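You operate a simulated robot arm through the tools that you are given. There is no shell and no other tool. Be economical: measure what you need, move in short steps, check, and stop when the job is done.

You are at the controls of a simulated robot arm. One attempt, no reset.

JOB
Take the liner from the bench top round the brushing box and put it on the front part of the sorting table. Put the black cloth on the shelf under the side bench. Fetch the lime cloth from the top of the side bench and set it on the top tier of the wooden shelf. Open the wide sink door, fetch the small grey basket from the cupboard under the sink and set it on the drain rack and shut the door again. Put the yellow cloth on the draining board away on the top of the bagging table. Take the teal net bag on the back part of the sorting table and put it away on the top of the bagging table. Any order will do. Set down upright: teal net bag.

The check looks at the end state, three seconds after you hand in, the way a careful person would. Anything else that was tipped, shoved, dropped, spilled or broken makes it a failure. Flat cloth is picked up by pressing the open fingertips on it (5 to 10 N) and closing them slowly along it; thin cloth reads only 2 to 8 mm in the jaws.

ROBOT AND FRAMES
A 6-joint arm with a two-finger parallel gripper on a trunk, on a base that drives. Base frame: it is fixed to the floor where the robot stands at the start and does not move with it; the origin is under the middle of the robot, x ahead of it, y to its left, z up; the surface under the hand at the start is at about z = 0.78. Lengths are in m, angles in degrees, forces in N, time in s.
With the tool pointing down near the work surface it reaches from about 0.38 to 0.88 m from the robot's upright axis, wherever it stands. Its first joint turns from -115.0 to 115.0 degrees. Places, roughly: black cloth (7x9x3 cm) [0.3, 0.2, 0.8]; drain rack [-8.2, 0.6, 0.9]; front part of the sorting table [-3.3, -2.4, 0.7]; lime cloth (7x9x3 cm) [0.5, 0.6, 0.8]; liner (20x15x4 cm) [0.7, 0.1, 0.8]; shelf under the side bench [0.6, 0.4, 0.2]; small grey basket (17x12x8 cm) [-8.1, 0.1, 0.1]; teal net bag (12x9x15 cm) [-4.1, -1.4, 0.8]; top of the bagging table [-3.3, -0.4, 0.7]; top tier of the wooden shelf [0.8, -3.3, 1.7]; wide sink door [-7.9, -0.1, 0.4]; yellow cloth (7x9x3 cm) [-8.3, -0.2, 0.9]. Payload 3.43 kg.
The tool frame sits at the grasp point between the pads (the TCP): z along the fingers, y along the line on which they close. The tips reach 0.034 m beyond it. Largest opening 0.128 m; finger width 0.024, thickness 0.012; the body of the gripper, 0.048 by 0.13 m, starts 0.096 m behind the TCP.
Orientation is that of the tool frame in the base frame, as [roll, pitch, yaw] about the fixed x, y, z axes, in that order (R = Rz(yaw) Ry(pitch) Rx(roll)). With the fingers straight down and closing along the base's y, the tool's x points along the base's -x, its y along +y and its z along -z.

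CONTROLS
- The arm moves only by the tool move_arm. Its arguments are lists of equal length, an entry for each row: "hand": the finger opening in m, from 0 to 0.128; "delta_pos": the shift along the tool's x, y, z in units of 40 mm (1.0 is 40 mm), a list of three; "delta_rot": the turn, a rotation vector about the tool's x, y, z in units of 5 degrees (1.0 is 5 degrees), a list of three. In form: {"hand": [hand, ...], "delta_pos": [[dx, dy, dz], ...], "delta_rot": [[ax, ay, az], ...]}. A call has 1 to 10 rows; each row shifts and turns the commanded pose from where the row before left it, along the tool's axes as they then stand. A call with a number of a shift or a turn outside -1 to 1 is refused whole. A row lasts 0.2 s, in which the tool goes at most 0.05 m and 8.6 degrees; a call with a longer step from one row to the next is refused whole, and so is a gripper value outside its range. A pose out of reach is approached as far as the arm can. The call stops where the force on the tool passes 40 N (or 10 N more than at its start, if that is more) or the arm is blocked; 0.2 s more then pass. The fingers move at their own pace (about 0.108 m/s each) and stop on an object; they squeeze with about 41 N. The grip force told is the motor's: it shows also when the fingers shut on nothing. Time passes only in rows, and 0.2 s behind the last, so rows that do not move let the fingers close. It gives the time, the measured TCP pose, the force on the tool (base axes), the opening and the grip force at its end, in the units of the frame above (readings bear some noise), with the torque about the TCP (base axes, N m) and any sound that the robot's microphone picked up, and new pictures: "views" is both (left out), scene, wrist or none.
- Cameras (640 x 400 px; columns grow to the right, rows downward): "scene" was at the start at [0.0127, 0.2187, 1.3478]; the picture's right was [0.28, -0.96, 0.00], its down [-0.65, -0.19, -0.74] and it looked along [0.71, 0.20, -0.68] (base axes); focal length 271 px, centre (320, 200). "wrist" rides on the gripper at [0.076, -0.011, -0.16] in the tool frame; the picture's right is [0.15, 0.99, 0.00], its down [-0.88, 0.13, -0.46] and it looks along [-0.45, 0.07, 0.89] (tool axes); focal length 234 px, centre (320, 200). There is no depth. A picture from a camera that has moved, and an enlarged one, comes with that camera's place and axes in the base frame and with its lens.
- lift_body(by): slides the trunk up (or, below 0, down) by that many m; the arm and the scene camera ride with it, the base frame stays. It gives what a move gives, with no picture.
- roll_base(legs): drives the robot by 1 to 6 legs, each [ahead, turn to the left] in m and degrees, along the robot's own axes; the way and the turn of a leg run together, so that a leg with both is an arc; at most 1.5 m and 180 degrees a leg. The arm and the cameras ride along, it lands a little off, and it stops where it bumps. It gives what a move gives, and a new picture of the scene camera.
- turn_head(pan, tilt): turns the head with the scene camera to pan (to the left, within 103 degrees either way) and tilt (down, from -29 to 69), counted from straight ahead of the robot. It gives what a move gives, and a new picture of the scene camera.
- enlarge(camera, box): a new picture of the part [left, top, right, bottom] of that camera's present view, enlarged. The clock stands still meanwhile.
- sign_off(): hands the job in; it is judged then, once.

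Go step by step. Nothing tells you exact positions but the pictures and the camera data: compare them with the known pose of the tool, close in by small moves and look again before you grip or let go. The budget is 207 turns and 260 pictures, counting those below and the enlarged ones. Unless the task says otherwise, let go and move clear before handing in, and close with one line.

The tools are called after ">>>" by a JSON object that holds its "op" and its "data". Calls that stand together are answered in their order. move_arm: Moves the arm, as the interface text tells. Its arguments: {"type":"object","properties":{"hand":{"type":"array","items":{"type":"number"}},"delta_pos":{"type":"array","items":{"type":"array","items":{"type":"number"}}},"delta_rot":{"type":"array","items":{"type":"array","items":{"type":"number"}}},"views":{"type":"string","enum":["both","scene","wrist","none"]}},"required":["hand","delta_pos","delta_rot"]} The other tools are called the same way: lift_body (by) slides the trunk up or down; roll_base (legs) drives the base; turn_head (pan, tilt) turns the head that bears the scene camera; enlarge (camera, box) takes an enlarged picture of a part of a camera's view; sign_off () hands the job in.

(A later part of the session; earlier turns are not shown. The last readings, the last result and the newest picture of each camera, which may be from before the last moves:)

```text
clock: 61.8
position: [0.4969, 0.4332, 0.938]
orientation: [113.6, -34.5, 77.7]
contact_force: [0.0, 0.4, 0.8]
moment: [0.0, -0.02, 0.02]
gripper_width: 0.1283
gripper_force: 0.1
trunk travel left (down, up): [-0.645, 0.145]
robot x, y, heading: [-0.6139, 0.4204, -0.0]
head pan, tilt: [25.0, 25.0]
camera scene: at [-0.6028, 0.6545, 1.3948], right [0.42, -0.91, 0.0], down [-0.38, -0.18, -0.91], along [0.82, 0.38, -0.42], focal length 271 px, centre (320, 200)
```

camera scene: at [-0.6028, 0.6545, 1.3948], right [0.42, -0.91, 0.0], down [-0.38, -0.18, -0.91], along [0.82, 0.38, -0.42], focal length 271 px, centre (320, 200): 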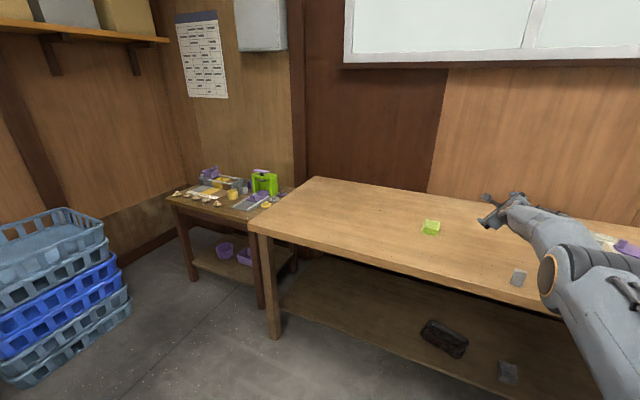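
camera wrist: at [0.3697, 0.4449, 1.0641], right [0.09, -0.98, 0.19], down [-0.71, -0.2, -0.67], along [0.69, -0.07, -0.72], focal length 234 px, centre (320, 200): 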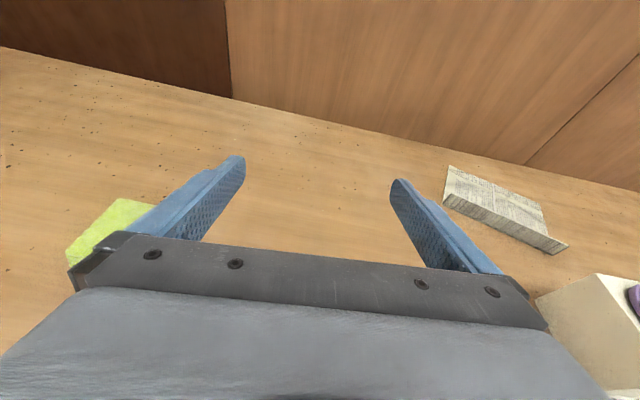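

Turning back freed it. I pull back along the fingers while free.

>>> {"op": "move_arm", "data": {"hand": [0.128, 0.128, 0.128, 0.128, 0.128, 0.128, 0.128, 0.128], "delta_pos": [[0, 0, -1], [0, 0, -1], [0, 0, -1], [0, 0, -1], [0, 0, -1], [0, 0, -1], [0, 0, -1], [0, 0, -1]], "delta_rot": [[0, 0, 0], [0, 0, 0], [0, 0, 0], [0, 0, 0], [0, 0, 0], [0, 0, 0], [0, 0, 0], [0, 0, 0]], "views": "none"}}

>>> {"op": "move_arm", "data": {"hand": [0.128, 0.128, 0.128, 0.128, 0.128, 0.128, 0.128, 0.128, 0.128, 0.128], "delta_pos": [[0, 0, 0], [0, 0, 0], [0, 0, 0], [0, 0, 0], [0, 0, 0], [0, 0, 0], [0, 0, 0], [0, 0, 0], [0, 0, 0], [0, 0, 0]], "delta_rot": [[0, 0, 1], [0, 0, 1], [0, 0, 1], [0, 0, 1], [0, 0, 1], [0, 0, 1], [0, 0, 1], [0, 0, 1], [0, 0, 1], [0, 0, 1]], "views": "both"}}

```text
clock: 63.6
position: [0.1946, 0.4237, 1.0481]
orientation: [113.7, -34.5, 77.7]
contact_force: [0.4, 0.0, -1.1]
moment: [0.01, -0.05, -0.04]
gripper_width: 0.1279
gripper_force: 0.1
trunk travel left (down, up): [-0.645, 0.145]
robot x, y, heading: [-0.6118, 0.4172, -0.4]
head pan, tilt: [25.0, 25.0]
```

```text
clock: 65.8
position: [0.1959, 0.4427, 1.0472]
orientation: [166.9, -70.0, 13.5]
contact_force: [0.6, -0.4, 0.3]
moment: [0.01, 0.0, 0.03]
gripper_width: 0.1282
gripper_force: 0.1
out of reach, approached as far as the arm can: row 10
trunk travel left (down, up): [-0.645, 0.145]
robot x, y, heading: [-0.6153, 0.4194, 0.1]
head pan, tilt: [25.0, 25.0]
camera scene: at [-0.6028, 0.6543, 1.3948], right [0.42, -0.91, 0.0], down [-0.38, -0.18, -0.91], along [0.82, 0.38, -0.42], focal length 271 px, centre (320, 200)
camera wrist: at [0.0676, 0.4596, 1.1712], right [0.07, -0.97, 0.21], down [-0.72, -0.2, -0.67], along [0.69, -0.11, -0.72], focal length 234 px, centre (320, 200)
```

scene: 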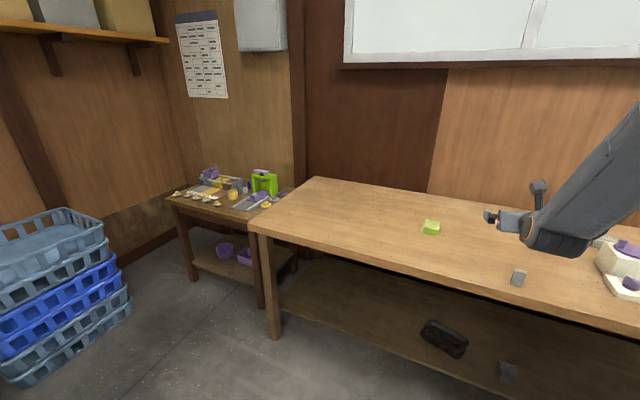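
wrist: 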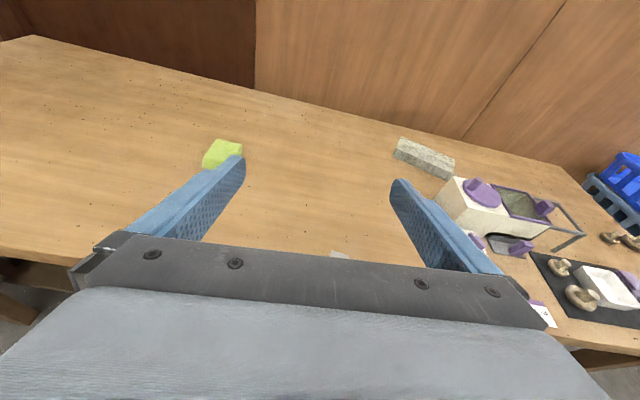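

The limit is right at the flipped pose, so I abandon the flip and turn back to the original orientation.

>>> {"op": "move_arm", "data": {"hand": [0.128, 0.128, 0.128, 0.128, 0.128, 0.128, 0.128, 0.128, 0.128, 0.128], "delta_pos": [[0, 0, 0], [0, 0, 0], [0, 0, 0], [0, 0, 0], [0, 0, 0], [0, 0, 0], [0, 0, 0], [0, 0, 0], [0, 0, 0], [0, 0, 0]], "delta_rot": [[0, 0, -1], [0, 0, -1], [0, 0, -1], [0, 0, -1], [0, 0, -1], [0, 0, -1], [0, 0, -1], [0, 0, -1], [0, 0, -1], [0, 0, -1]], "views": "none"}}

>>> {"op": "move_arm", "data": {"hand": [0.128, 0.128, 0.128, 0.128, 0.128, 0.128, 0.128, 0.128, 0.128, 0.128], "delta_pos": [[0, 0, 0], [0, 0, 0], [0, 0, 0], [0, 0, 0], [0, 0, 0], [0, 0, 0], [0, 0, 0], [0, 0, 0], [0, 0, 0], [0, 0, 0]], "delta_rot": [[0, 0, -1], [0, 0, -1], [0, 0, -1], [0, 0, -1], [0, 0, -1], [0, 0, -1], [0, 0, -1], [0, 0, -1], [0, 0, -1], [0, 0, -1]], "views": "none"}}

>>> {"op": "move_arm", "data": {"hand": [0.128, 0.128, 0.128, 0.128, 0.128, 0.128, 0.128, 0.128, 0.128, 0.128], "delta_pos": [[0, 0, 0], [0, 0, 0], [0, 0, 0], [0, 0, 0], [0, 0, 0], [0, 0, 0], [0, 0, 0], [0, 0, 0], [0, 0, 0], [0, 0, 0]], "delta_rot": [[0, 0, -1], [0, 0, -1], [0, 0, -1], [0, 0, -1], [0, 0, -1], [0, 0, -1], [0, 0, -1], [0, 0, -1], [0, 0, -1], [0, 0, -1]], "views": "wrist"}}

```text
clock: 68.0
position: [0.1958, 0.4412, 1.0473]
orientation: [113.7, -34.5, 77.8]
contact_force: [0.2, 0.5, -0.2]
moment: [-0.01, 0.03, -0.01]
gripper_width: 0.128
gripper_force: 0.1
trunk travel left (down, up): [-0.645, 0.145]
robot x, y, heading: [-0.6147, 0.4219, -0.1]
head pan, tilt: [25.0, 25.0]
```

```text
clock: 70.2
position: [0.1951, 0.4419, 1.0461]
orientation: [109.8, 12.4, 96.1]
contact_force: [-0.8, -0.2, 0.2]
moment: [-0.02, 0.01, 0.0]
gripper_width: 0.1281
gripper_force: 0.0
trunk travel left (down, up): [-0.645, 0.145]
robot x, y, heading: [-0.6148, 0.4204, -0.4]
head pan, tilt: [25.0, 25.0]
```

```text
clock: 72.4
position: [0.1955, 0.4415, 1.0456]
orientation: [127.8, 57.2, 124.8]
contact_force: [0.5, -0.8, 0.2]
moment: [0.01, 0.02, 0.01]
gripper_width: 0.1279
gripper_force: 0.1
trunk travel left (down, up): [-0.645, 0.145]
robot x, y, heading: [-0.6142, 0.4205, -0.3]
head pan, tilt: [25.0, 25.0]
camera wrist: at [0.0183, 0.4601, 1.0311], right [0.08, 0.95, 0.3], down [-0.14, -0.29, 0.95], along [0.99, -0.12, 0.11], focal length 234 px, centre (320, 200)
```

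wrist: 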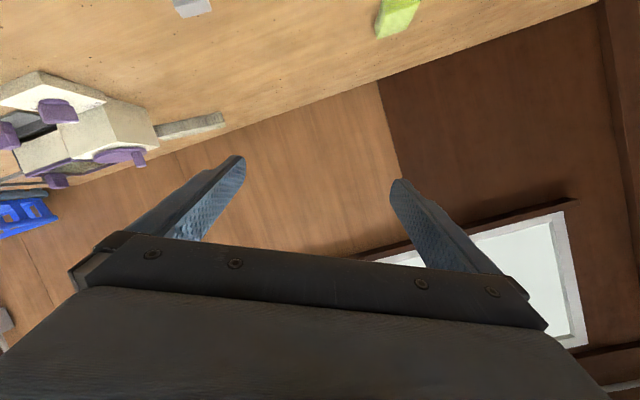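

I finish the unwinding and tilt the fingers to 45° down.

>>> {"op": "move_arm", "data": {"hand": [0.128, 0.128, 0.128, 0.128, 0.128, 0.128, 0.128, 0.128, 0.128, 0.128], "delta_pos": [[0, 0, 0], [0, 0, 0], [0, 0, 0], [0, 0, 0], [0, 0, 0], [0, 0, 0], [0, 0, 0], [0, 0, 0], [0, 0, 0], [0, 0, 0]], "delta_rot": [[0, 0, -1], [0, 0, -1], [0, 0, -1], [0, 0, -1], [0, 0, -1], [0, 1, 0], [0, 1, 0], [0, 1, 0], [0, 1, 0], [0, 1, 0]], "views": "wrist"}}

>>> {"op": "enlarge", "data": {"camera": "scene", "box": [360, 180, 520, 280]}}

```text
clock: 74.6
position: [0.1949, 0.4401, 1.0457]
orientation: [178.0, 48.2, 179.0]
contact_force: [0.0, 0.9, 0.2]
moment: [-0.06, 0.03, 0.0]
gripper_width: 0.1278
gripper_force: 0.1
out of reach, approached as far as the arm can: row 10
trunk travel left (down, up): [-0.645, 0.145]
robot x, y, heading: [-0.6154, 0.419, -0.1]
head pan, tilt: [25.0, 25.0]
camera wrist: at [0.0244, 0.424, 1.0965], right [-0.11, 0.99, -0.09], down [0.25, 0.11, 0.96], along [0.96, 0.08, -0.25], focal length 234 px, centre (320, 200)
```

wrist: 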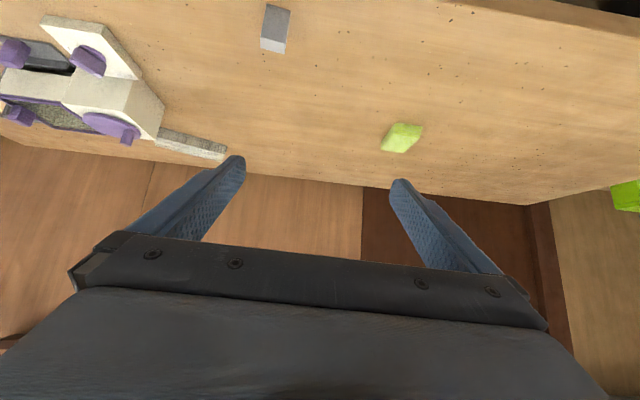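

```text
4.00 times, centred on (440, 230) of scene
camera zoom: at [-0.6029, 0.6545, 1.3947], right [0.42, -0.91, 0.0], down [-0.38, -0.18, -0.91], along [0.82, 0.38, -0.42], focal length 1083 px, centre (-160, 80)
```

zoom: 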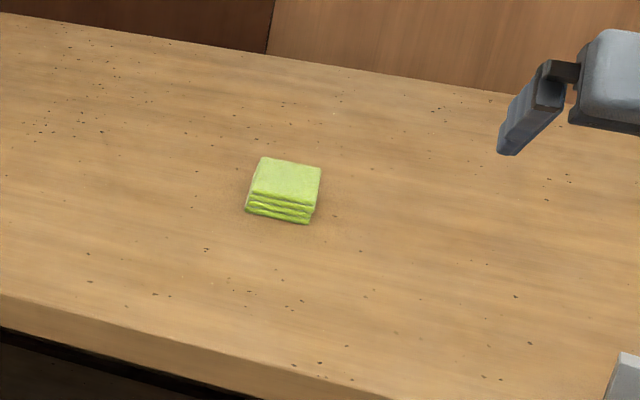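

Lime cloth is square to the bench, centred near [0.517, 0.642]. I drive forward 0.27 m to get it in reach.

>>> {"op": "roll_base", "data": {"legs": [[0.27, 0]]}}

>>> {"op": "move_arm", "data": {"hand": [0.128, 0.128, 0.128, 0.128, 0.128, 0.128], "delta_pos": [[0.5, 0.84, 0.45], [0.5, 0.84, 0.45], [0.5, 0.84, 0.45], [0.5, 0.84, 0.45], [0.5, 0.84, 0.45], [0.5, 0.84, 0.45]], "delta_rot": [[0, 0, 0], [0, 0, 0], [0, 0, 0], [0, 0, 0], [0, 0, 0], [0, 0, 0]], "views": "wrist"}}

```text
clock: 76.5
position: [0.4639, 0.4335, 1.0459]
orientation: [178.0, 48.3, 178.7]
contact_force: [0.0, 0.5, 0.1]
moment: [0.04, 0.01, 0.0]
gripper_width: 0.1279
gripper_force: 0.1
trunk travel left (down, up): [-0.645, 0.145]
robot x, y, heading: [-0.3465, 0.421, -0.2]
head pan, tilt: [25.0, 25.0]
camera scene: at [-0.3345, 0.6534, 1.3948], right [0.42, -0.91, 0.0], down [-0.38, -0.18, -0.91], along [0.82, 0.38, -0.42], focal length 271 px, centre (320, 200)
```

scene: 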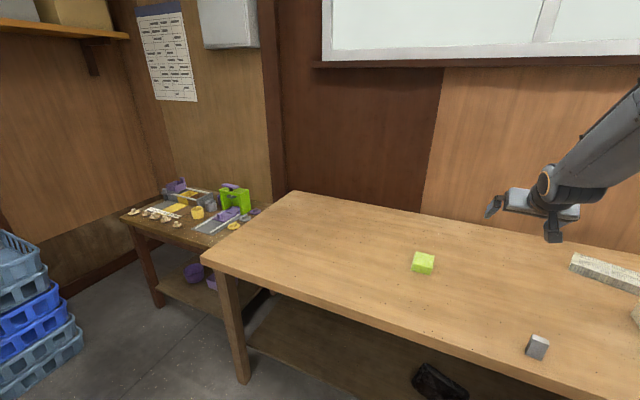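

```text
clock: 77.9
position: [0.464, 0.6384, 0.8904]
orientation: [178.0, 48.4, 178.7]
contact_force: [0.0, 0.0, -0.7]
moment: [0.03, 0.01, 0.05]
gripper_width: 0.128
gripper_force: 0.1
trunk travel left (down, up): [-0.645, 0.145]
robot x, y, heading: [-0.3453, 0.4187, -0.5]
head pan, tilt: [25.0, 25.0]
camera wrist: at [0.293, 0.6244, 0.9402], right [-0.1, 0.99, -0.09], down [0.24, 0.11, 0.96], along [0.96, 0.08, -0.25], focal length 234 px, centre (320, 200)
```

wrist: 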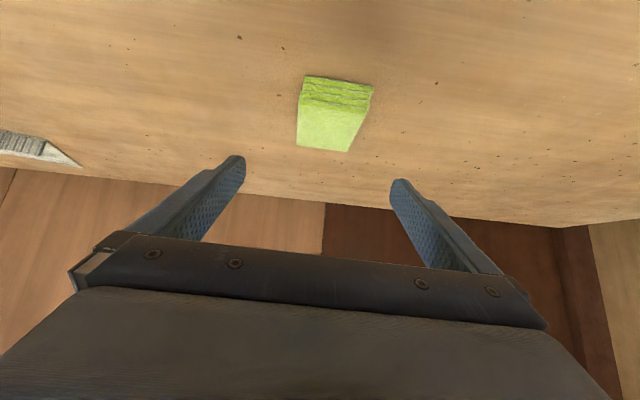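

Centred. I go down and forward to straddle it.

>>> {"op": "move_arm", "data": {"hand": [0.128, 0.128, 0.128], "delta_pos": [[0.25, 0.1, 0.67], [0.25, 0, 0.67], [0.2, 0, 0.67]], "delta_rot": [[0, 0, 0], [0, 0, 0], [0, 0, 0]], "views": "wrist"}}

```text
clock: 78.7
position: [0.5049, 0.6429, 0.8173]
orientation: [178.0, 48.2, 178.7]
contact_force: [-0.7, -0.6, -0.4]
moment: [0.0, -0.02, 0.01]
gripper_width: 0.128
gripper_force: 0.1
trunk travel left (down, up): [-0.645, 0.145]
robot x, y, heading: [-0.3459, 0.4165, -0.5]
head pan, tilt: [25.0, 25.0]
camera wrist: at [0.3342, 0.63, 0.8666], right [-0.1, 0.99, -0.09], down [0.24, 0.11, 0.96], along [0.96, 0.08, -0.25], focal length 234 px, centre (320, 200)
```

wrist: 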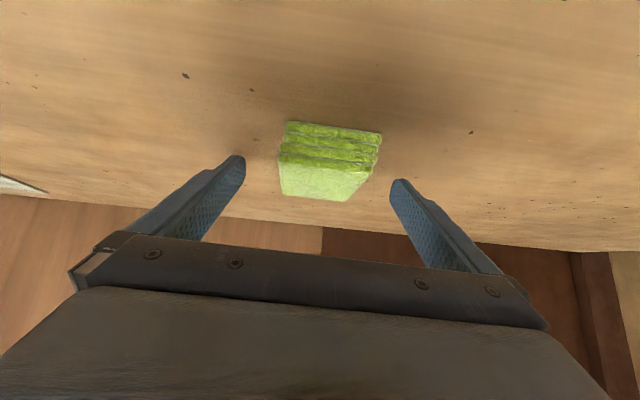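

>>> {"op": "move_arm", "data": {"hand": [0.1, 0.05, 0.03, 0.03, 0.03], "delta_pos": [[0.05, 0, 0.05], [0, 0, 0], [0, 0, 0], [0, 0, 0], [0, 0, 0]], "delta_rot": [[0, 0, 0], [0, 0, 0], [0, 0, 0], [0, 0, 0], [0, 0, 0]], "views": "none"}}

>>> {"op": "move_arm", "data": {"hand": [0.03, 0.03, 0.03, 0.03, 0.03], "delta_pos": [[-0.7, 0, -0.62], [-0.7, 0, -0.62], [-0.7, 0, -0.62], [-0.7, 0, -0.62], [0, 0, 0]], "delta_rot": [[0, 0, 0], [0, 0, 0], [0, 0, 0], [0, 0, 0], [0, 0, 0]], "views": "wrist"}}

```text
clock: 79.9
position: [0.5068, 0.6425, 0.8128]
orientation: [178.0, 48.3, 178.7]
contact_force: [0.2, -0.2, 0.0]
moment: [-0.05, 0.01, 0.03]
gripper_width: 0.0637
gripper_force: 41.4
trunk travel left (down, up): [-0.645, 0.145]
robot x, y, heading: [-0.345, 0.4175, -0.5]
head pan, tilt: [25.0, 25.0]
```

```text
clock: 81.1
position: [0.5043, 0.6431, 0.9605]
orientation: [178.0, 48.3, 178.8]
contact_force: [0.9, -0.2, -0.5]
moment: [0.0, -0.03, -0.03]
gripper_width: 0.0641
gripper_force: 40.8
trunk travel left (down, up): [-0.645, 0.145]
robot x, y, heading: [-0.3472, 0.416, -0.2]
head pan, tilt: [25.0, 25.0]
camera wrist: at [0.3334, 0.6301, 1.0115], right [-0.1, 0.99, -0.09], down [0.24, 0.11, 0.96], along [0.96, 0.08, -0.25], focal length 234 px, centre (320, 200)
```

wrist: 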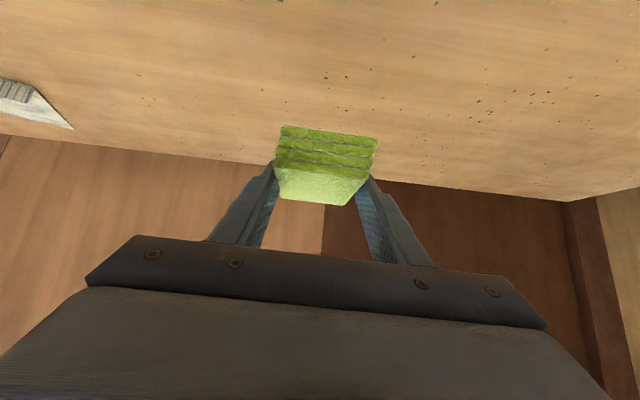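

Lime cloth held. I drive back, turn right and go along the aisle toward the wooden shelf.

>>> {"op": "roll_base", "data": {"legs": [[-0.5, 0], [0, -90], [1.3, 0]]}}

>>> {"op": "turn_head", "data": {"pan": 0, "tilt": 10}}

```text
clock: 94.0
position: [-0.5596, -1.7428, 0.9618]
orientation: [178.0, 48.2, 90.4]
contact_force: [0.2, 0.4, -0.3]
moment: [0.0, 0.02, -0.02]
gripper_width: 0.0638
gripper_force: 41.1
trunk travel left (down, up): [-0.645, 0.145]
robot x, y, heading: [-0.8095, -0.8997, -88.8]
head pan, tilt: [25.0, 25.0]
camera scene: at [-0.5745, -0.9032, 1.3948], right [-0.9, -0.44, 0.0], down [-0.19, 0.38, -0.91], along [0.4, -0.81, -0.42], focal length 271 px, centre (320, 200)
```

scene: 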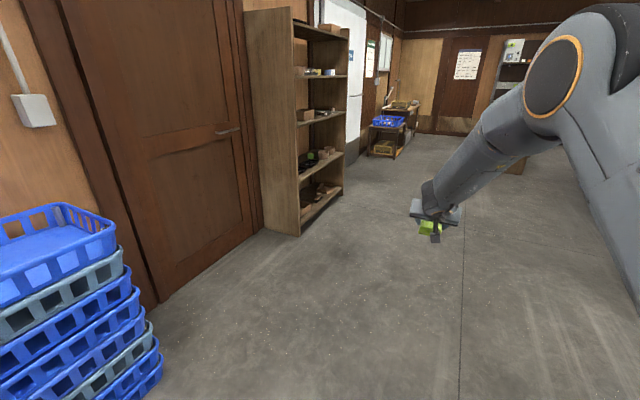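

```text
clock: 94.9
position: [-0.5578, -1.7453, 0.9619]
orientation: [178.1, 48.3, 90.4]
contact_force: [-1.1, 0.2, 0.6]
moment: [-0.02, 0.01, 0.04]
gripper_width: 0.0641
gripper_force: 41.0
trunk travel left (down, up): [-0.645, 0.145]
robot x, y, heading: [-0.807, -0.8964, -88.4]
head pan, tilt: [0.0, 10.0]
camera scene: at [-0.6131, -0.9137, 1.4191], right [-1.0, -0.02, 0.0], down [0.0, 0.17, -0.98], along [0.02, -0.98, -0.17], focal length 271 px, centre (320, 200)
```

scene: 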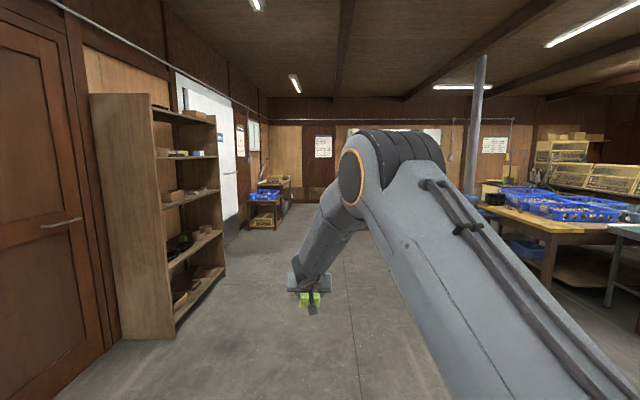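

The wooden shelf is on the left, its top tier just above camera height. I drive on in front of it and turn to face it.

>>> {"op": "roll_base", "data": {"legs": [[1.2, -1.3], [1.15, 0], [0, 90]]}}

>>> {"op": "turn_head", "data": {"pan": 15, "tilt": -5}}

```text
clock: 110.1
position: [0.0589, -3.0203, 0.9601]
orientation: [178.0, 48.4, 177.5]
contact_force: [0.3, 0.3, 0.3]
moment: [0.0, -0.02, 0.01]
gripper_width: 0.0638
gripper_force: 40.8
trunk travel left (down, up): [-0.645, 0.145]
robot x, y, heading: [-0.7991, -3.2268, -1.3]
head pan, tilt: [0.0, 10.0]
camera scene: at [-0.7731, -3.0323, 1.4191], right [-0.03, -1.0, 0.0], down [-0.17, 0.0, -0.98], along [0.98, -0.03, -0.17], focal length 271 px, centre (320, 200)
```

scene: 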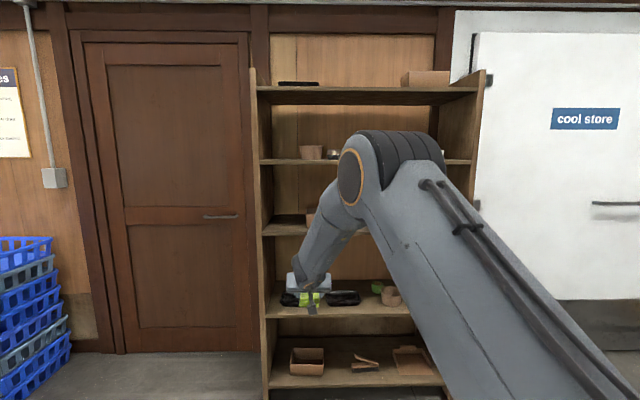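

```text
clock: 110.9
position: [0.0576, -3.0203, 0.9621]
orientation: [177.9, 48.3, 177.5]
contact_force: [-1.0, -0.2, -0.1]
moment: [-0.01, 0.03, 0.0]
gripper_width: 0.0637
gripper_force: 41.3
trunk travel left (down, up): [-0.645, 0.145]
robot x, y, heading: [-0.7979, -3.2276, -1.6]
head pan, tilt: [15.0, -5.0]
camera scene: at [-0.7809, -3.0094, 1.4428], right [0.23, -0.97, 0.0], down [0.08, 0.02, -1.0], along [0.97, 0.23, 0.09], focal length 271 px, centre (320, 200)
```

scene: 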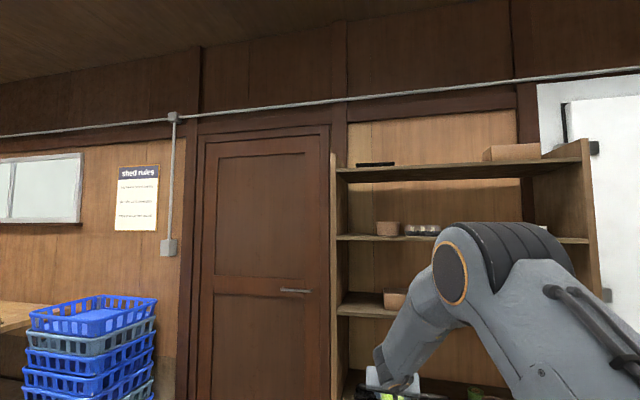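

Top tier board is at about z 1.72; a dark item sits at its left end, a box at its right; the middle (y ≈ -3.25) is free. I raise trunk and hand.

>>> {"op": "lift_body", "data": {"by": 0.14}}

>>> {"op": "move_arm", "data": {"hand": [0.03, 0.03, 0.03, 0.03, 0.03, 0.03, 0.03, 0.03, 0.03, 0.03], "delta_pos": [[-0.74, -0.3, -0.66], [-0.74, -0.3, -0.66], [-0.74, -0.3, -0.66], [-0.74, -0.3, -0.66], [-0.74, -0.3, -0.66], [-0.74, -0.3, -0.66], [-0.74, -0.3, -0.66], [-0.74, -0.3, -0.66], [-0.74, -0.3, -0.66], [-0.74, -0.3, -0.66]], "delta_rot": [[0, 0, 0], [0, 0, 0], [0, 0, 0], [0, 0, 0], [0, 0, 0], [0, 0, 0], [0, 0, 0], [0, 0, 0], [0, 0, 0], [0, 0, 0]], "views": "scene"}}

```text
clock: 112.5
position: [0.0573, -3.0198, 1.1008]
orientation: [178.0, 48.3, 177.5]
contact_force: [-0.3, 0.3, -0.6]
moment: [0.04, 0.0, -0.03]
gripper_width: 0.0638
gripper_force: 40.9
trunk travel left (down, up): [-0.785, 0.005]
robot x, y, heading: [-0.7967, -3.2267, -1.4]
head pan, tilt: [15.0, -5.0]
```

```text
clock: 114.7
position: [0.0362, -3.1126, 1.4771]
orientation: [-179.9, 49.3, 177.5]
contact_force: [-0.2, -0.1, -1.6]
moment: [0.0, -0.01, 0.04]
gripper_width: 0.0636
gripper_force: 41.3
out of reach, approached as far as the arm can: row 8, 9, 10
trunk travel left (down, up): [-0.785, 0.005]
robot x, y, heading: [-0.8002, -3.2266, -1.4]
head pan, tilt: [15.0, -5.0]
camera scene: at [-0.8194, -3.0087, 1.5829], right [0.23, -0.97, 0.0], down [0.08, 0.02, -1.0], along [0.97, 0.23, 0.09], focal length 271 px, centre (320, 200)
```

scene: 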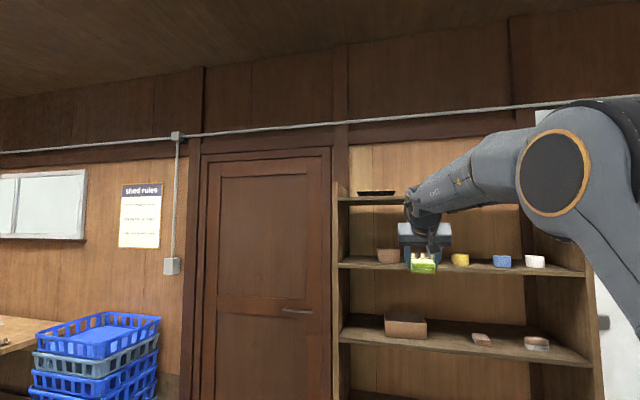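

The wrist bend limits the height at this tilt, so I level the tool while rising.

>>> {"op": "move_arm", "data": {"hand": [0.03, 0.03, 0.03, 0.03, 0.03, 0.03, 0.03, 0.03, 0.03, 0.03], "delta_pos": [[0, 0, 0], [0, 0, 0], [0, 0, 0], [0, 0, 0], [-0.9, -0.3, -0.35], [-0.9, -0.3, -0.35], [-0.9, -0.3, -0.35], [-0.9, -0.3, -0.35], [-0.9, -0.3, -0.35], [-0.9, -0.3, -0.35]], "delta_rot": [[0, -1, 0], [0, -1, 0], [0, -1, 0], [0, -1, 0], [0, 0, 0], [0, 0, 0], [0, 0, 0], [0, 0, 0], [0, 0, 0], [0, 0, 0]], "views": "scene"}}

```text
clock: 116.9
position: [0.024, -3.1551, 1.6907]
orientation: [178.0, 69.1, 175.7]
contact_force: [0.1, 0.1, -0.5]
moment: [-0.02, 0.03, 0.01]
gripper_width: 0.0637
gripper_force: 40.8
out of reach, approached as far as the arm can: row 9, 10
trunk travel left (down, up): [-0.785, 0.005]
robot x, y, heading: [-0.7981, -3.231, -1.3]
head pan, tilt: [15.0, -5.0]
camera scene: at [-0.8198, -3.0085, 1.5829], right [0.23, -0.97, 0.0], down [0.08, 0.02, -1.0], along [0.97, 0.23, 0.09], focal length 271 px, centre (320, 200)
```

scene: 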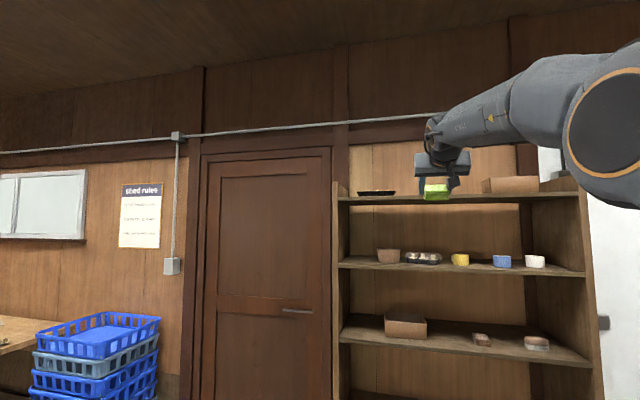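

>>> {"op": "move_arm", "data": {"hand": [0.03, 0.03, 0.03, 0.03, 0.03, 0.03], "delta_pos": [[-0.29, -0.45, -0.92], [-0.29, -0.45, -0.92], [-0.29, -0.45, -0.92], [-0.29, -0.45, -0.92], [-0.29, -0.45, -0.92], [0, 0, 0]], "delta_rot": [[0, 0, 0], [0, 0, 0], [0, 0, 0], [0, 0, 0], [0, 0, 0], [0, 0, 0]], "views": "scene"}}

```text
clock: 118.3
position: [-0.1489, -3.1614, 1.7803]
orientation: [177.4, 68.7, 175.5]
contact_force: [0.7, -0.6, 0.3]
moment: [0.03, 0.03, 0.01]
gripper_width: 0.064
gripper_force: 40.9
out of reach, approached as far as the arm can: row 1, 2, 3, 4, 5
trunk travel left (down, up): [-0.785, 0.005]
robot x, y, heading: [-0.8001, -3.2295, -1.5]
head pan, tilt: [15.0, -5.0]
camera scene: at [-0.8204, -3.0086, 1.5829], right [0.23, -0.97, 0.0], down [0.09, 0.02, -1.0], along [0.97, 0.23, 0.09], focal length 271 px, centre (320, 200)
```

scene: 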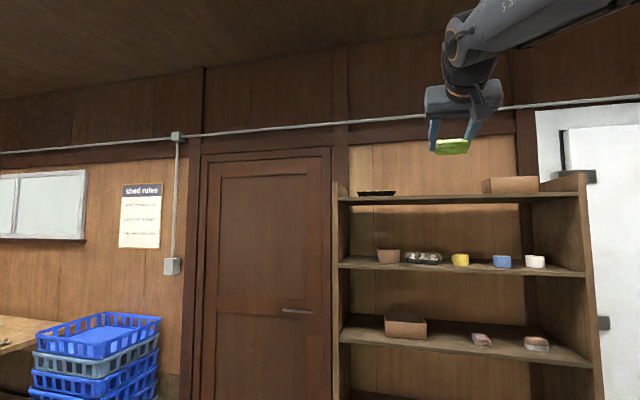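

Height 1.78 reached at this radius. I try for a little more height and a shift to the right.

>>> {"op": "move_arm", "data": {"hand": [0.03, 0.03, 0.03, 0.03], "delta_pos": [[-0.8, -0.3, -0.6], [-0.8, -0.3, -0.6], [0, 0, 0], [0, 0, 0]], "delta_rot": [[0, 0, 0], [0, 0, 0], [0, -1, 0], [0, 0, 0]], "views": "both"}}

```text
clock: 119.3
position: [-0.1795, -3.1485, 1.8479]
orientation: [175.3, 73.3, 174.5]
contact_force: [-0.2, -0.3, -1.6]
moment: [0.01, 0.03, -0.02]
gripper_width: 0.0637
gripper_force: 41.3
out of reach, approached as far as the arm can: row 1, 2
trunk travel left (down, up): [-0.785, 0.005]
robot x, y, heading: [-0.7988, -3.2287, -1.3]
head pan, tilt: [15.0, -5.0]
camera scene: at [-0.8202, -3.0084, 1.5829], right [0.23, -0.97, 0.0], down [0.08, 0.02, -1.0], along [0.97, 0.23, 0.09], focal length 271 px, centre (320, 200)
camera wrist: at [-0.3559, -3.1569, 1.8213], right [-0.03, 0.99, -0.12], down [-0.18, 0.11, 0.98], along [0.98, 0.05, 0.18], focal length 234 px, centre (320, 200)
```

scene: 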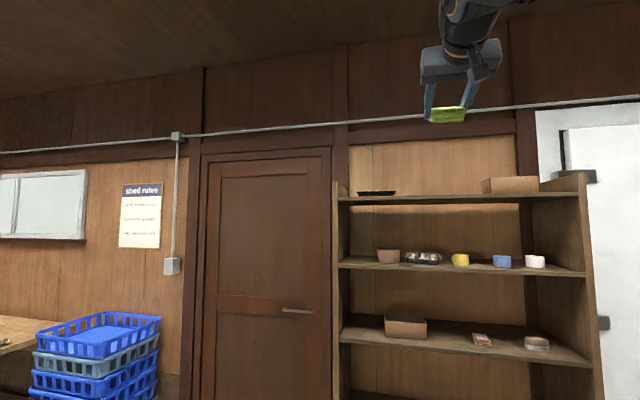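
wrist: 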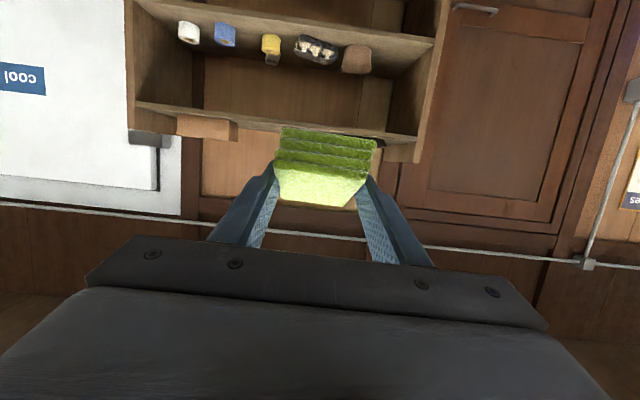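

Height 1.85 is fine, clear above the top tier. I drive in toward the free middle, first part of the way.

>>> {"op": "roll_base", "data": {"legs": [[0, -3], [0.55, 0]]}}

>>> {"op": "enlarge", "data": {"camera": "wrist", "box": [0, 0, 640, 400]}}

```text
clock: 122.9
position: [0.3764, -3.2229, 1.8472]
orientation: [175.3, 73.4, 171.6]
contact_force: [-0.2, 0.7, -1.0]
moment: [0.0, 0.05, 0.0]
gripper_width: 0.0637
gripper_force: 40.9
trunk travel left (down, up): [-0.785, 0.005]
robot x, y, heading: [-0.2455, -3.2677, -4.6]
head pan, tilt: [15.0, -5.0]
camera scene: at [-0.2552, -3.0505, 1.5829], right [0.18, -0.98, 0.0], down [0.09, 0.02, -1.0], along [0.98, 0.18, 0.09], focal length 271 px, centre (320, 200)
```

scene: 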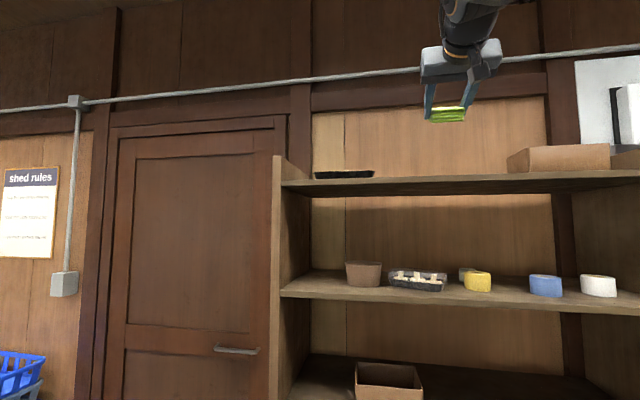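

```text
1.00 times, centred on (320, 200) of wrist (not enlarged: the box is as wide or as high as the picture)
camera zoom: at [0.2012, -3.2226, 1.8213], right [0.03, 0.99, -0.12], down [-0.18, 0.12, 0.98], along [0.98, 0.0, 0.18], focal length 234 px, centre (320, 200)
```

zoom: 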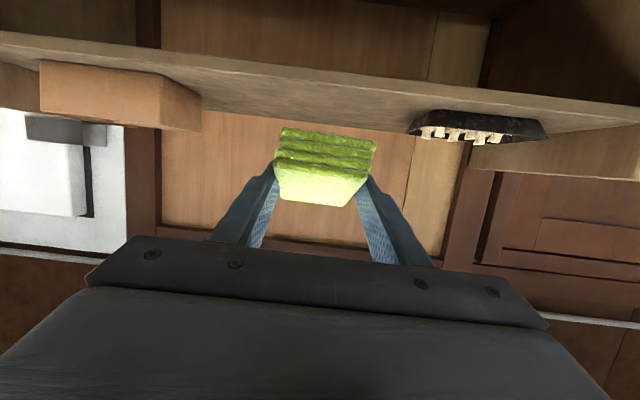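

The board top is about 1.705. I drive the remaining 0.31 m.

>>> {"op": "roll_base", "data": {"legs": [[0.31, 0]]}}

>>> {"op": "enlarge", "data": {"camera": "wrist", "box": [0, 0, 640, 400]}}

```text
clock: 125.0
position: [0.682, -3.2415, 1.8485]
orientation: [175.4, 73.3, 172.0]
contact_force: [-0.3, -0.2, 0.2]
moment: [-0.04, -0.02, -0.04]
gripper_width: 0.0636
gripper_force: 40.8
trunk travel left (down, up): [-0.785, 0.005]
robot x, y, heading: [0.0626, -3.2936, -4.3]
head pan, tilt: [15.0, -5.0]
camera scene: at [0.0482, -3.0734, 1.5829], right [0.19, -0.98, 0.0], down [0.09, 0.02, -1.0], along [0.98, 0.19, 0.09], focal length 271 px, centre (320, 200)
```

scene: 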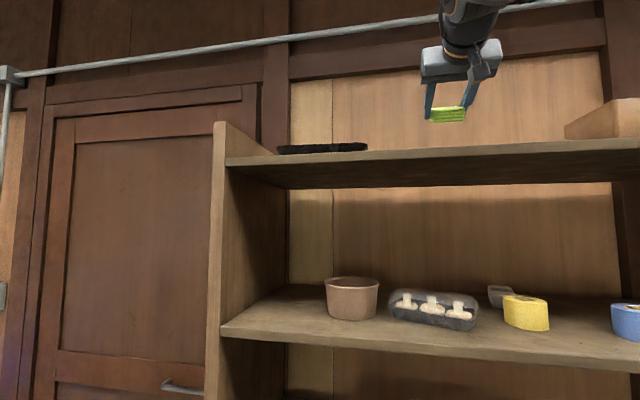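

```text
1.00 times, centred on (320, 200) of wrist (not enlarged: the box is as wide or as high as the picture)
camera zoom: at [0.5056, -3.2427, 1.8212], right [0.02, 0.99, -0.12], down [-0.18, 0.12, 0.98], along [0.98, 0.0, 0.18], focal length 234 px, centre (320, 200)
```

zoom: 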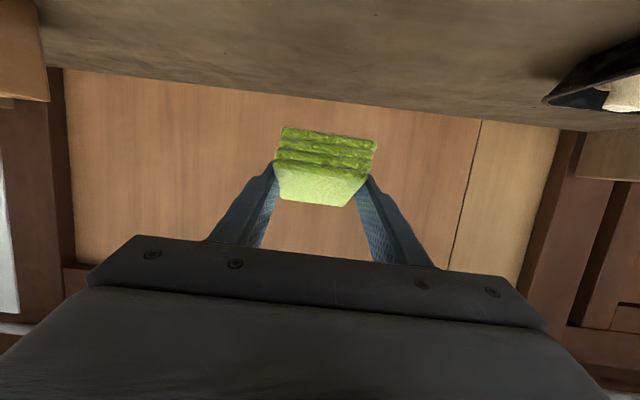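

Over the board in the free middle. I lower 8 cm and try to tilt back some.

>>> {"op": "move_arm", "data": {"hand": [0.03, 0.03, 0.03, 0.03, 0.03], "delta_pos": [[0.64, 0, 0.19], [0.64, 0, 0.19], [0.6, 0, 0.18], [0, 0, 0], [0, 0, 0]], "delta_rot": [[0, 0, 0], [0, 0, 0], [0, 0, 0], [0, 1, 0], [0, 1, 0]]}}

```text
clock: 126.2
position: [0.6825, -3.2355, 1.7679]
orientation: [177.7, 63.4, 173.8]
contact_force: [-0.6, 0.1, -0.8]
moment: [-0.01, 0.01, 0.01]
gripper_width: 0.0635
gripper_force: 41.0
out of reach, approached as far as the arm can: row 5
trunk travel left (down, up): [-0.785, 0.005]
robot x, y, heading: [0.0592, -3.2942, -4.1]
head pan, tilt: [15.0, -5.0]
camera scene: at [0.0484, -3.0734, 1.5829], right [0.19, -0.98, 0.0], down [0.09, 0.02, -1.0], along [0.98, 0.19, 0.09], focal length 271 px, centre (320, 200)
camera wrist: at [0.5037, -3.2357, 1.7716], right [0.01, 0.99, -0.11], down [-0.01, 0.11, 0.99], along [1.0, 0.0, 0.01], focal length 234 px, centre (320, 200)
```

scene: 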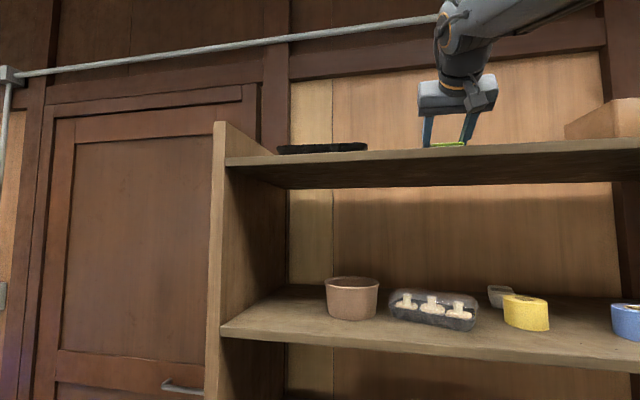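
wrist: 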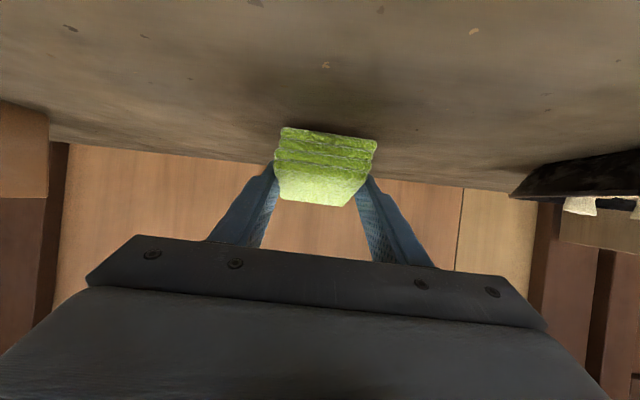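

>>> {"op": "move_arm", "data": {"hand": [0.03, 0.03, 0.03], "delta_pos": [[0.27, 0, 0.13], [0, 0, 0], [0, 0, 0]], "delta_rot": [[0, 0, 0], [0, 1, 0], [0, 0, 0]], "views": "wrist"}}

```text
clock: 127.0
position: [0.6782, -3.2242, 1.7587]
orientation: [178.5, 59.3, 174.3]
contact_force: [1.2, 2.7, 4.6]
moment: [-0.06, 0.12, -0.05]
gripper_width: 0.0637
gripper_force: 41.2
out of reach, approached as far as the arm can: row 2
trunk travel left (down, up): [-0.785, 0.005]
robot x, y, heading: [0.0638, -3.2904, -4.2]
head pan, tilt: [15.0, -5.0]
stopped in row 3: the force on the tool passed its limit at 42 N (the readings are from after the stop); the commanded pose is now the measured one
camera wrist: at [0.4996, -3.2233, 1.7752], right [0.0, 0.99, -0.11], down [0.06, 0.11, 0.99], along [1.0, -0.01, -0.06], focal length 234 px, centre (320, 200)
```

wrist: 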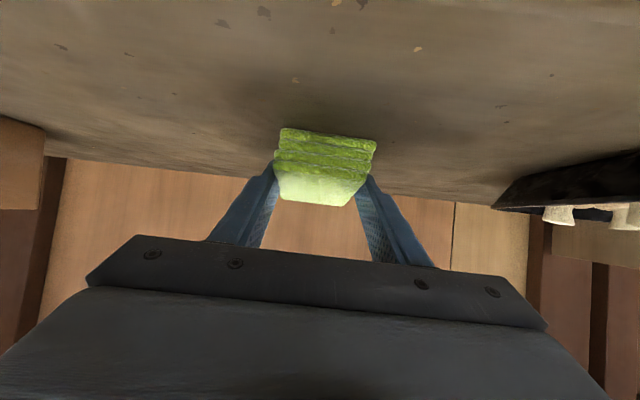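

The cloth has touched the board (about 11° tilted); I release it.

>>> {"op": "move_arm", "data": {"hand": [0.08, 0.1, 0.11, 0.11], "delta_pos": [[0, 0, 0], [0, 0, 0], [0, 0, 0], [0, 0, 0]], "delta_rot": [[0, 0, 0], [0, 0, 0], [0, 0, 0], [0, 0, 0]], "views": "wrist"}}

```text
clock: 128.0
position: [0.6778, -3.2253, 1.7581]
orientation: [178.5, 59.3, 174.4]
contact_force: [-0.4, -0.8, -0.3]
moment: [0.01, 0.0, -0.01]
gripper_width: 0.11
gripper_force: 0.0
trunk travel left (down, up): [-0.785, 0.005]
robot x, y, heading: [0.0583, -3.2929, -3.9]
head pan, tilt: [15.0, -5.0]
camera wrist: at [0.5, -3.2235, 1.7747], right [0.0, 0.99, -0.11], down [0.07, 0.11, 0.99], along [1.0, -0.01, -0.07], focal length 234 px, centre (320, 200)
```

wrist: 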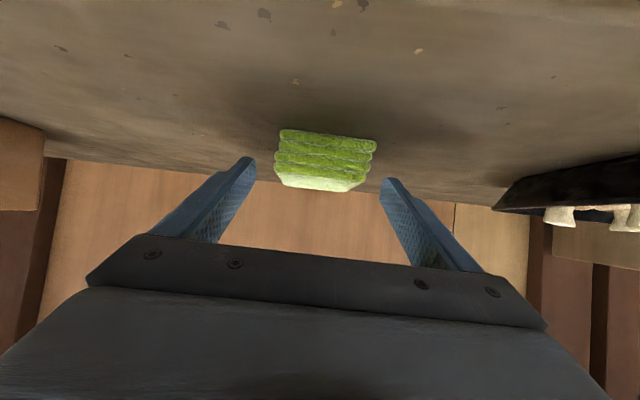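

Released flat. I retreat along the fingers, then drive back.

>>> {"op": "move_arm", "data": {"hand": [0.11, 0.11, 0.11, 0.11], "delta_pos": [[0, 0, -0.9], [0, 0, -0.9], [0, 0, -0.9], [0, 0, -0.9]], "delta_rot": [[0, 0, 0], [0, 0, 0], [0, 0, 0], [0, 0, 0]], "views": "wrist"}}

>>> {"op": "roll_base", "data": {"legs": [[-0.7, 0]]}}

```text
clock: 129.0
position: [0.5542, -3.2155, 1.8296]
orientation: [178.4, 59.3, 174.3]
contact_force: [0.3, -0.6, -0.5]
moment: [0.0, -0.02, 0.01]
gripper_width: 0.1101
gripper_force: 0.1
trunk travel left (down, up): [-0.785, 0.005]
robot x, y, heading: [0.0584, -3.2953, -4.2]
head pan, tilt: [15.0, -5.0]
camera wrist: at [0.3756, -3.2143, 1.8472], right [0.0, 0.99, -0.11], down [0.07, 0.11, 0.99], along [1.0, -0.01, -0.07], focal length 234 px, centre (320, 200)
```

wrist: 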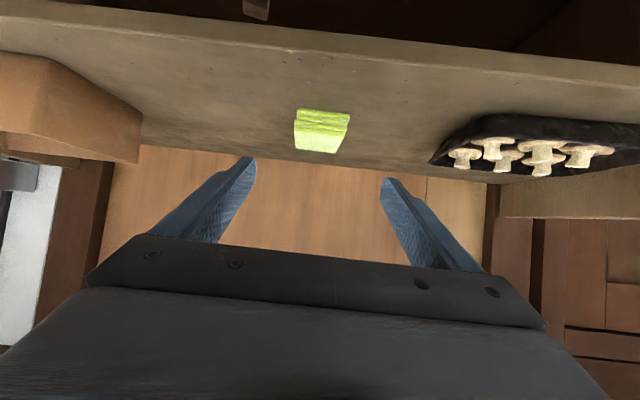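

```text
clock: 132.8
position: [-0.1363, -3.164, 1.8294]
orientation: [178.5, 59.1, 174.7]
contact_force: [0.6, 0.3, 0.1]
moment: [0.02, 0.02, -0.01]
gripper_width: 0.11
gripper_force: 0.1
trunk travel left (down, up): [-0.785, 0.005]
robot x, y, heading: [-0.6299, -3.2418, -3.8]
head pan, tilt: [15.0, -5.0]
camera scene: at [-0.6419, -3.0251, 1.5829], right [0.19, -0.98, 0.0], down [0.09, 0.02, -1.0], along [0.98, 0.19, 0.09], focal length 271 px, centre (320, 200)
```

scene: 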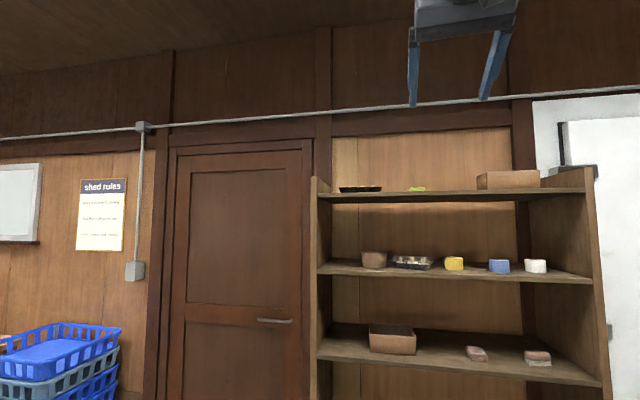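

Lime cloth sits on the top tier between tray and box. Next the liner: I lower the trunk and hand, and turn the tool down.

>>> {"op": "lift_body", "data": {"by": -0.14}}

>>> {"op": "move_arm", "data": {"hand": [0.128, 0.128, 0.128, 0.128, 0.128, 0.128, 0.128, 0.128, 0.128, 0.128], "delta_pos": [[0.85, 0, 0.52], [0.85, 0, 0.52], [0.85, 0, 0.52], [0.85, 0, 0.52], [0.85, 0, 0.52], [0.85, 0, 0.52], [0.85, 0, 0.52], [0.85, 0, 0.52], [0.85, 0, 0.52], [0.85, 0, 0.52]], "delta_rot": [[0, 0, 0], [0, 0, 0], [0, 0, 0], [0, 0, 0], [0, 0, 0], [0, 0, 0], [0, 0, 0], [0, 0, 0], [0, 0, 0], [0, 0, 0]], "views": "none"}}

>>> {"op": "move_arm", "data": {"hand": [0.128, 0.128, 0.128, 0.128, 0.128, 0.128, 0.128, 0.128, 0.128, 0.128], "delta_pos": [[0, 0, 0], [0, 0, 0], [0, 0, 0], [0, 0, 0], [0, 0, 0], [0, 0, 0], [0, 0, 0], [0, 0, 0], [0, 0, 0], [0, 0, 0]], "delta_rot": [[0, 1, 0], [0, 1, 0], [0, 1, 0], [0, 1, 0], [0, 1, 0], [0, 1, 0], [0, 1, 0], [0, 1, 0], [0, 1, 0], [0, 1, 0]], "views": "none"}}

>>> {"op": "roll_base", "data": {"legs": [[0, 94], [1.5, 0], [1.5, 0], [0, -90]]}}

```text
clock: 134.4
position: [-0.1357, -3.1637, 1.6902]
orientation: [178.5, 59.3, 174.8]
contact_force: [-0.5, 0.1, 0.6]
moment: [0.01, 0.02, 0.02]
gripper_width: 0.1101
gripper_force: 0.0
trunk travel left (down, up): [-0.645, 0.145]
robot x, y, heading: [-0.6312, -3.2456, -3.9]
head pan, tilt: [15.0, -5.0]
```

```text
clock: 136.6
position: [-0.0698, -3.1326, 1.3175]
orientation: [178.4, 59.2, 174.7]
contact_force: [0.0, 0.2, 0.8]
moment: [-0.01, -0.03, 0.0]
gripper_width: 0.128
gripper_force: 0.0
out of reach, approached as far as the arm can: row 2, 3, 4, 5, 6, 7
trunk travel left (down, up): [-0.645, 0.145]
robot x, y, heading: [-0.6294, -3.2433, -3.7]
head pan, tilt: [15.0, -5.0]
```

```text
clock: 138.8
position: [-0.0886, -3.0827, 1.2943]
orientation: [-173.6, 19.3, 175.3]
contact_force: [0.0, -0.3, 0.0]
moment: [0.03, -0.02, 0.03]
gripper_width: 0.1279
gripper_force: 0.0
out of reach, approached as far as the arm can: row 6, 7, 8, 9, 10
trunk travel left (down, up): [-0.645, 0.145]
robot x, y, heading: [-0.6263, -3.2436, -3.9]
head pan, tilt: [15.0, -5.0]
```

```text
clock: 160.7
position: [-0.0768, -0.0965, 1.294]
orientation: [-173.7, 19.2, -178.5]
contact_force: [-0.2, 0.4, -0.8]
moment: [-0.03, 0.0, 0.0]
gripper_width: 0.1281
gripper_force: 0.1
trunk travel left (down, up): [-0.645, 0.145]
robot x, y, heading: [-0.5939, -0.3145, 2.5]
head pan, tilt: [15.0, -5.0]
camera scene: at [-0.5927, -0.0988, 1.4429], right [0.3, -0.95, 0.0], down [0.08, 0.03, -1.0], along [0.95, 0.3, 0.09], focal length 271 px, centre (320, 200)
```

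scene: 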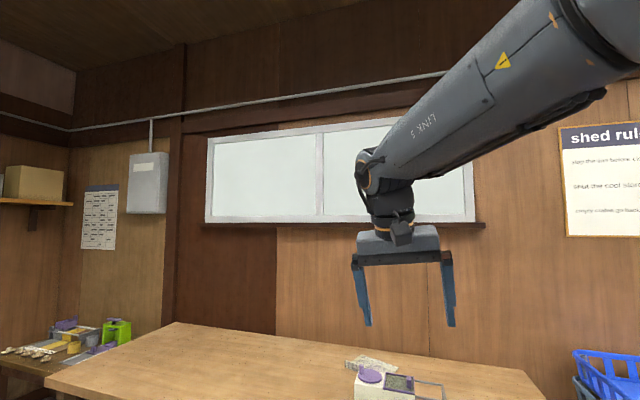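

I drive forward to the bench and bring the hand down over the work area.

>>> {"op": "roll_base", "data": {"legs": [[0.56, -2.5]]}}

>>> {"op": "move_arm", "data": {"hand": [0.128, 0.128, 0.128, 0.128, 0.128, 0.128, 0.128, 0.128, 0.128], "delta_pos": [[0, 0.5, 0.9], [0, 0.5, 0.9], [0, 0, 0.9], [0, 0, 0.9], [0, 0, 0], [0, 0, 0], [0, 0, 0], [0, 0, 0], [0, 0, 0]], "delta_rot": [[0, 0, 0], [0, 0, 0], [0, 0, 0], [0, 0, 0], [0, 1, 0], [0, 1, 0], [0, 1, 0], [0, 0.8, 0], [0, 0, 0]]}}

```text
clock: 163.8
position: [0.47, -0.1165, 1.2938]
orientation: [-173.7, 19.2, 178.5]
contact_force: [0.0, 0.6, 0.9]
moment: [0.01, 0.01, 0.01]
gripper_width: 0.1281
gripper_force: 0.1
trunk travel left (down, up): [-0.645, 0.145]
robot x, y, heading: [-0.0559, -0.304, -0.5]
head pan, tilt: [15.0, -5.0]
camera scene: at [-0.045, -0.0905, 1.4429], right [0.25, -0.97, 0.0], down [0.08, 0.02, -1.0], along [0.96, 0.25, 0.09], focal length 271 px, centre (320, 200)
```

scene: 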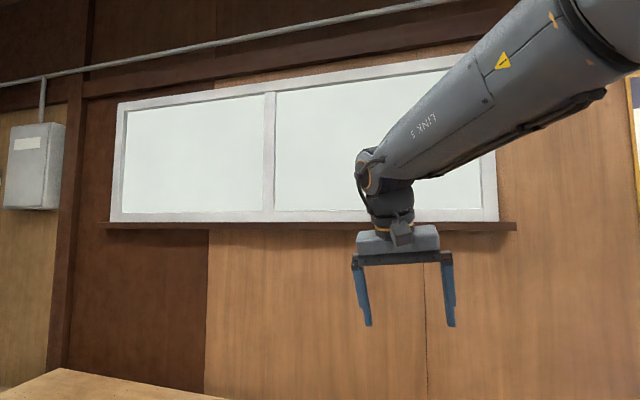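

```text
clock: 165.8
position: [0.5106, -0.0941, 1.1315]
orientation: [-166.7, 6.7, 176.8]
contact_force: [0.4, -0.4, -0.3]
moment: [-0.02, -0.02, 0.03]
gripper_width: 0.1279
gripper_force: 0.0
out of reach, approached as far as the arm can: row 5, 6, 7, 8
trunk travel left (down, up): [-0.645, 0.145]
robot x, y, heading: [-0.058, -0.3115, -0.6]
head pan, tilt: [15.0, -5.0]
camera scene: at [-0.0449, -0.0905, 1.4429], right [0.25, -0.97, 0.0], down [0.08, 0.02, -1.0], along [0.96, 0.25, 0.09], focal length 271 px, centre (320, 200)
camera wrist: at [0.4166, -0.0643, 1.28], right [-0.07, 0.97, -0.24], down [0.84, 0.19, 0.51], along [0.54, -0.17, -0.82], focal length 234 px, centre (320, 200)
```

scene: 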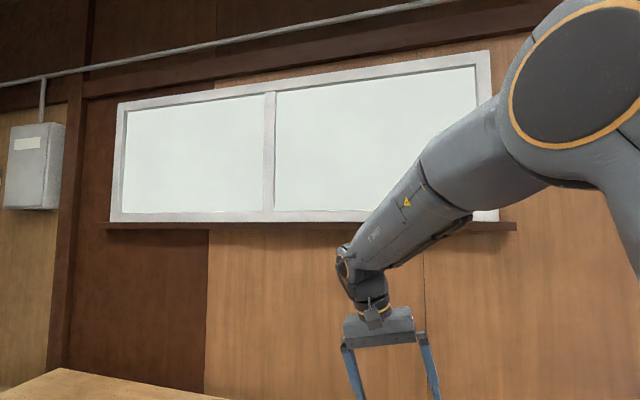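
wrist: 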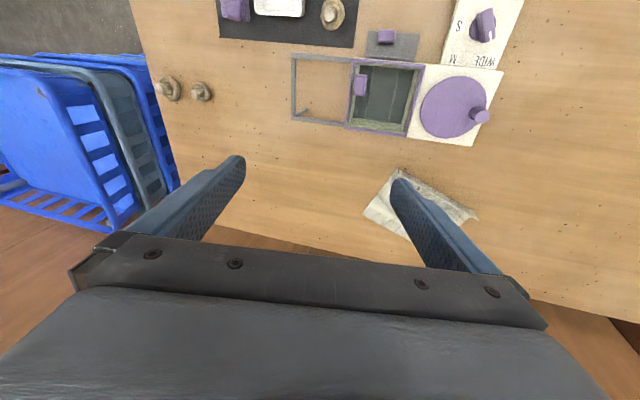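

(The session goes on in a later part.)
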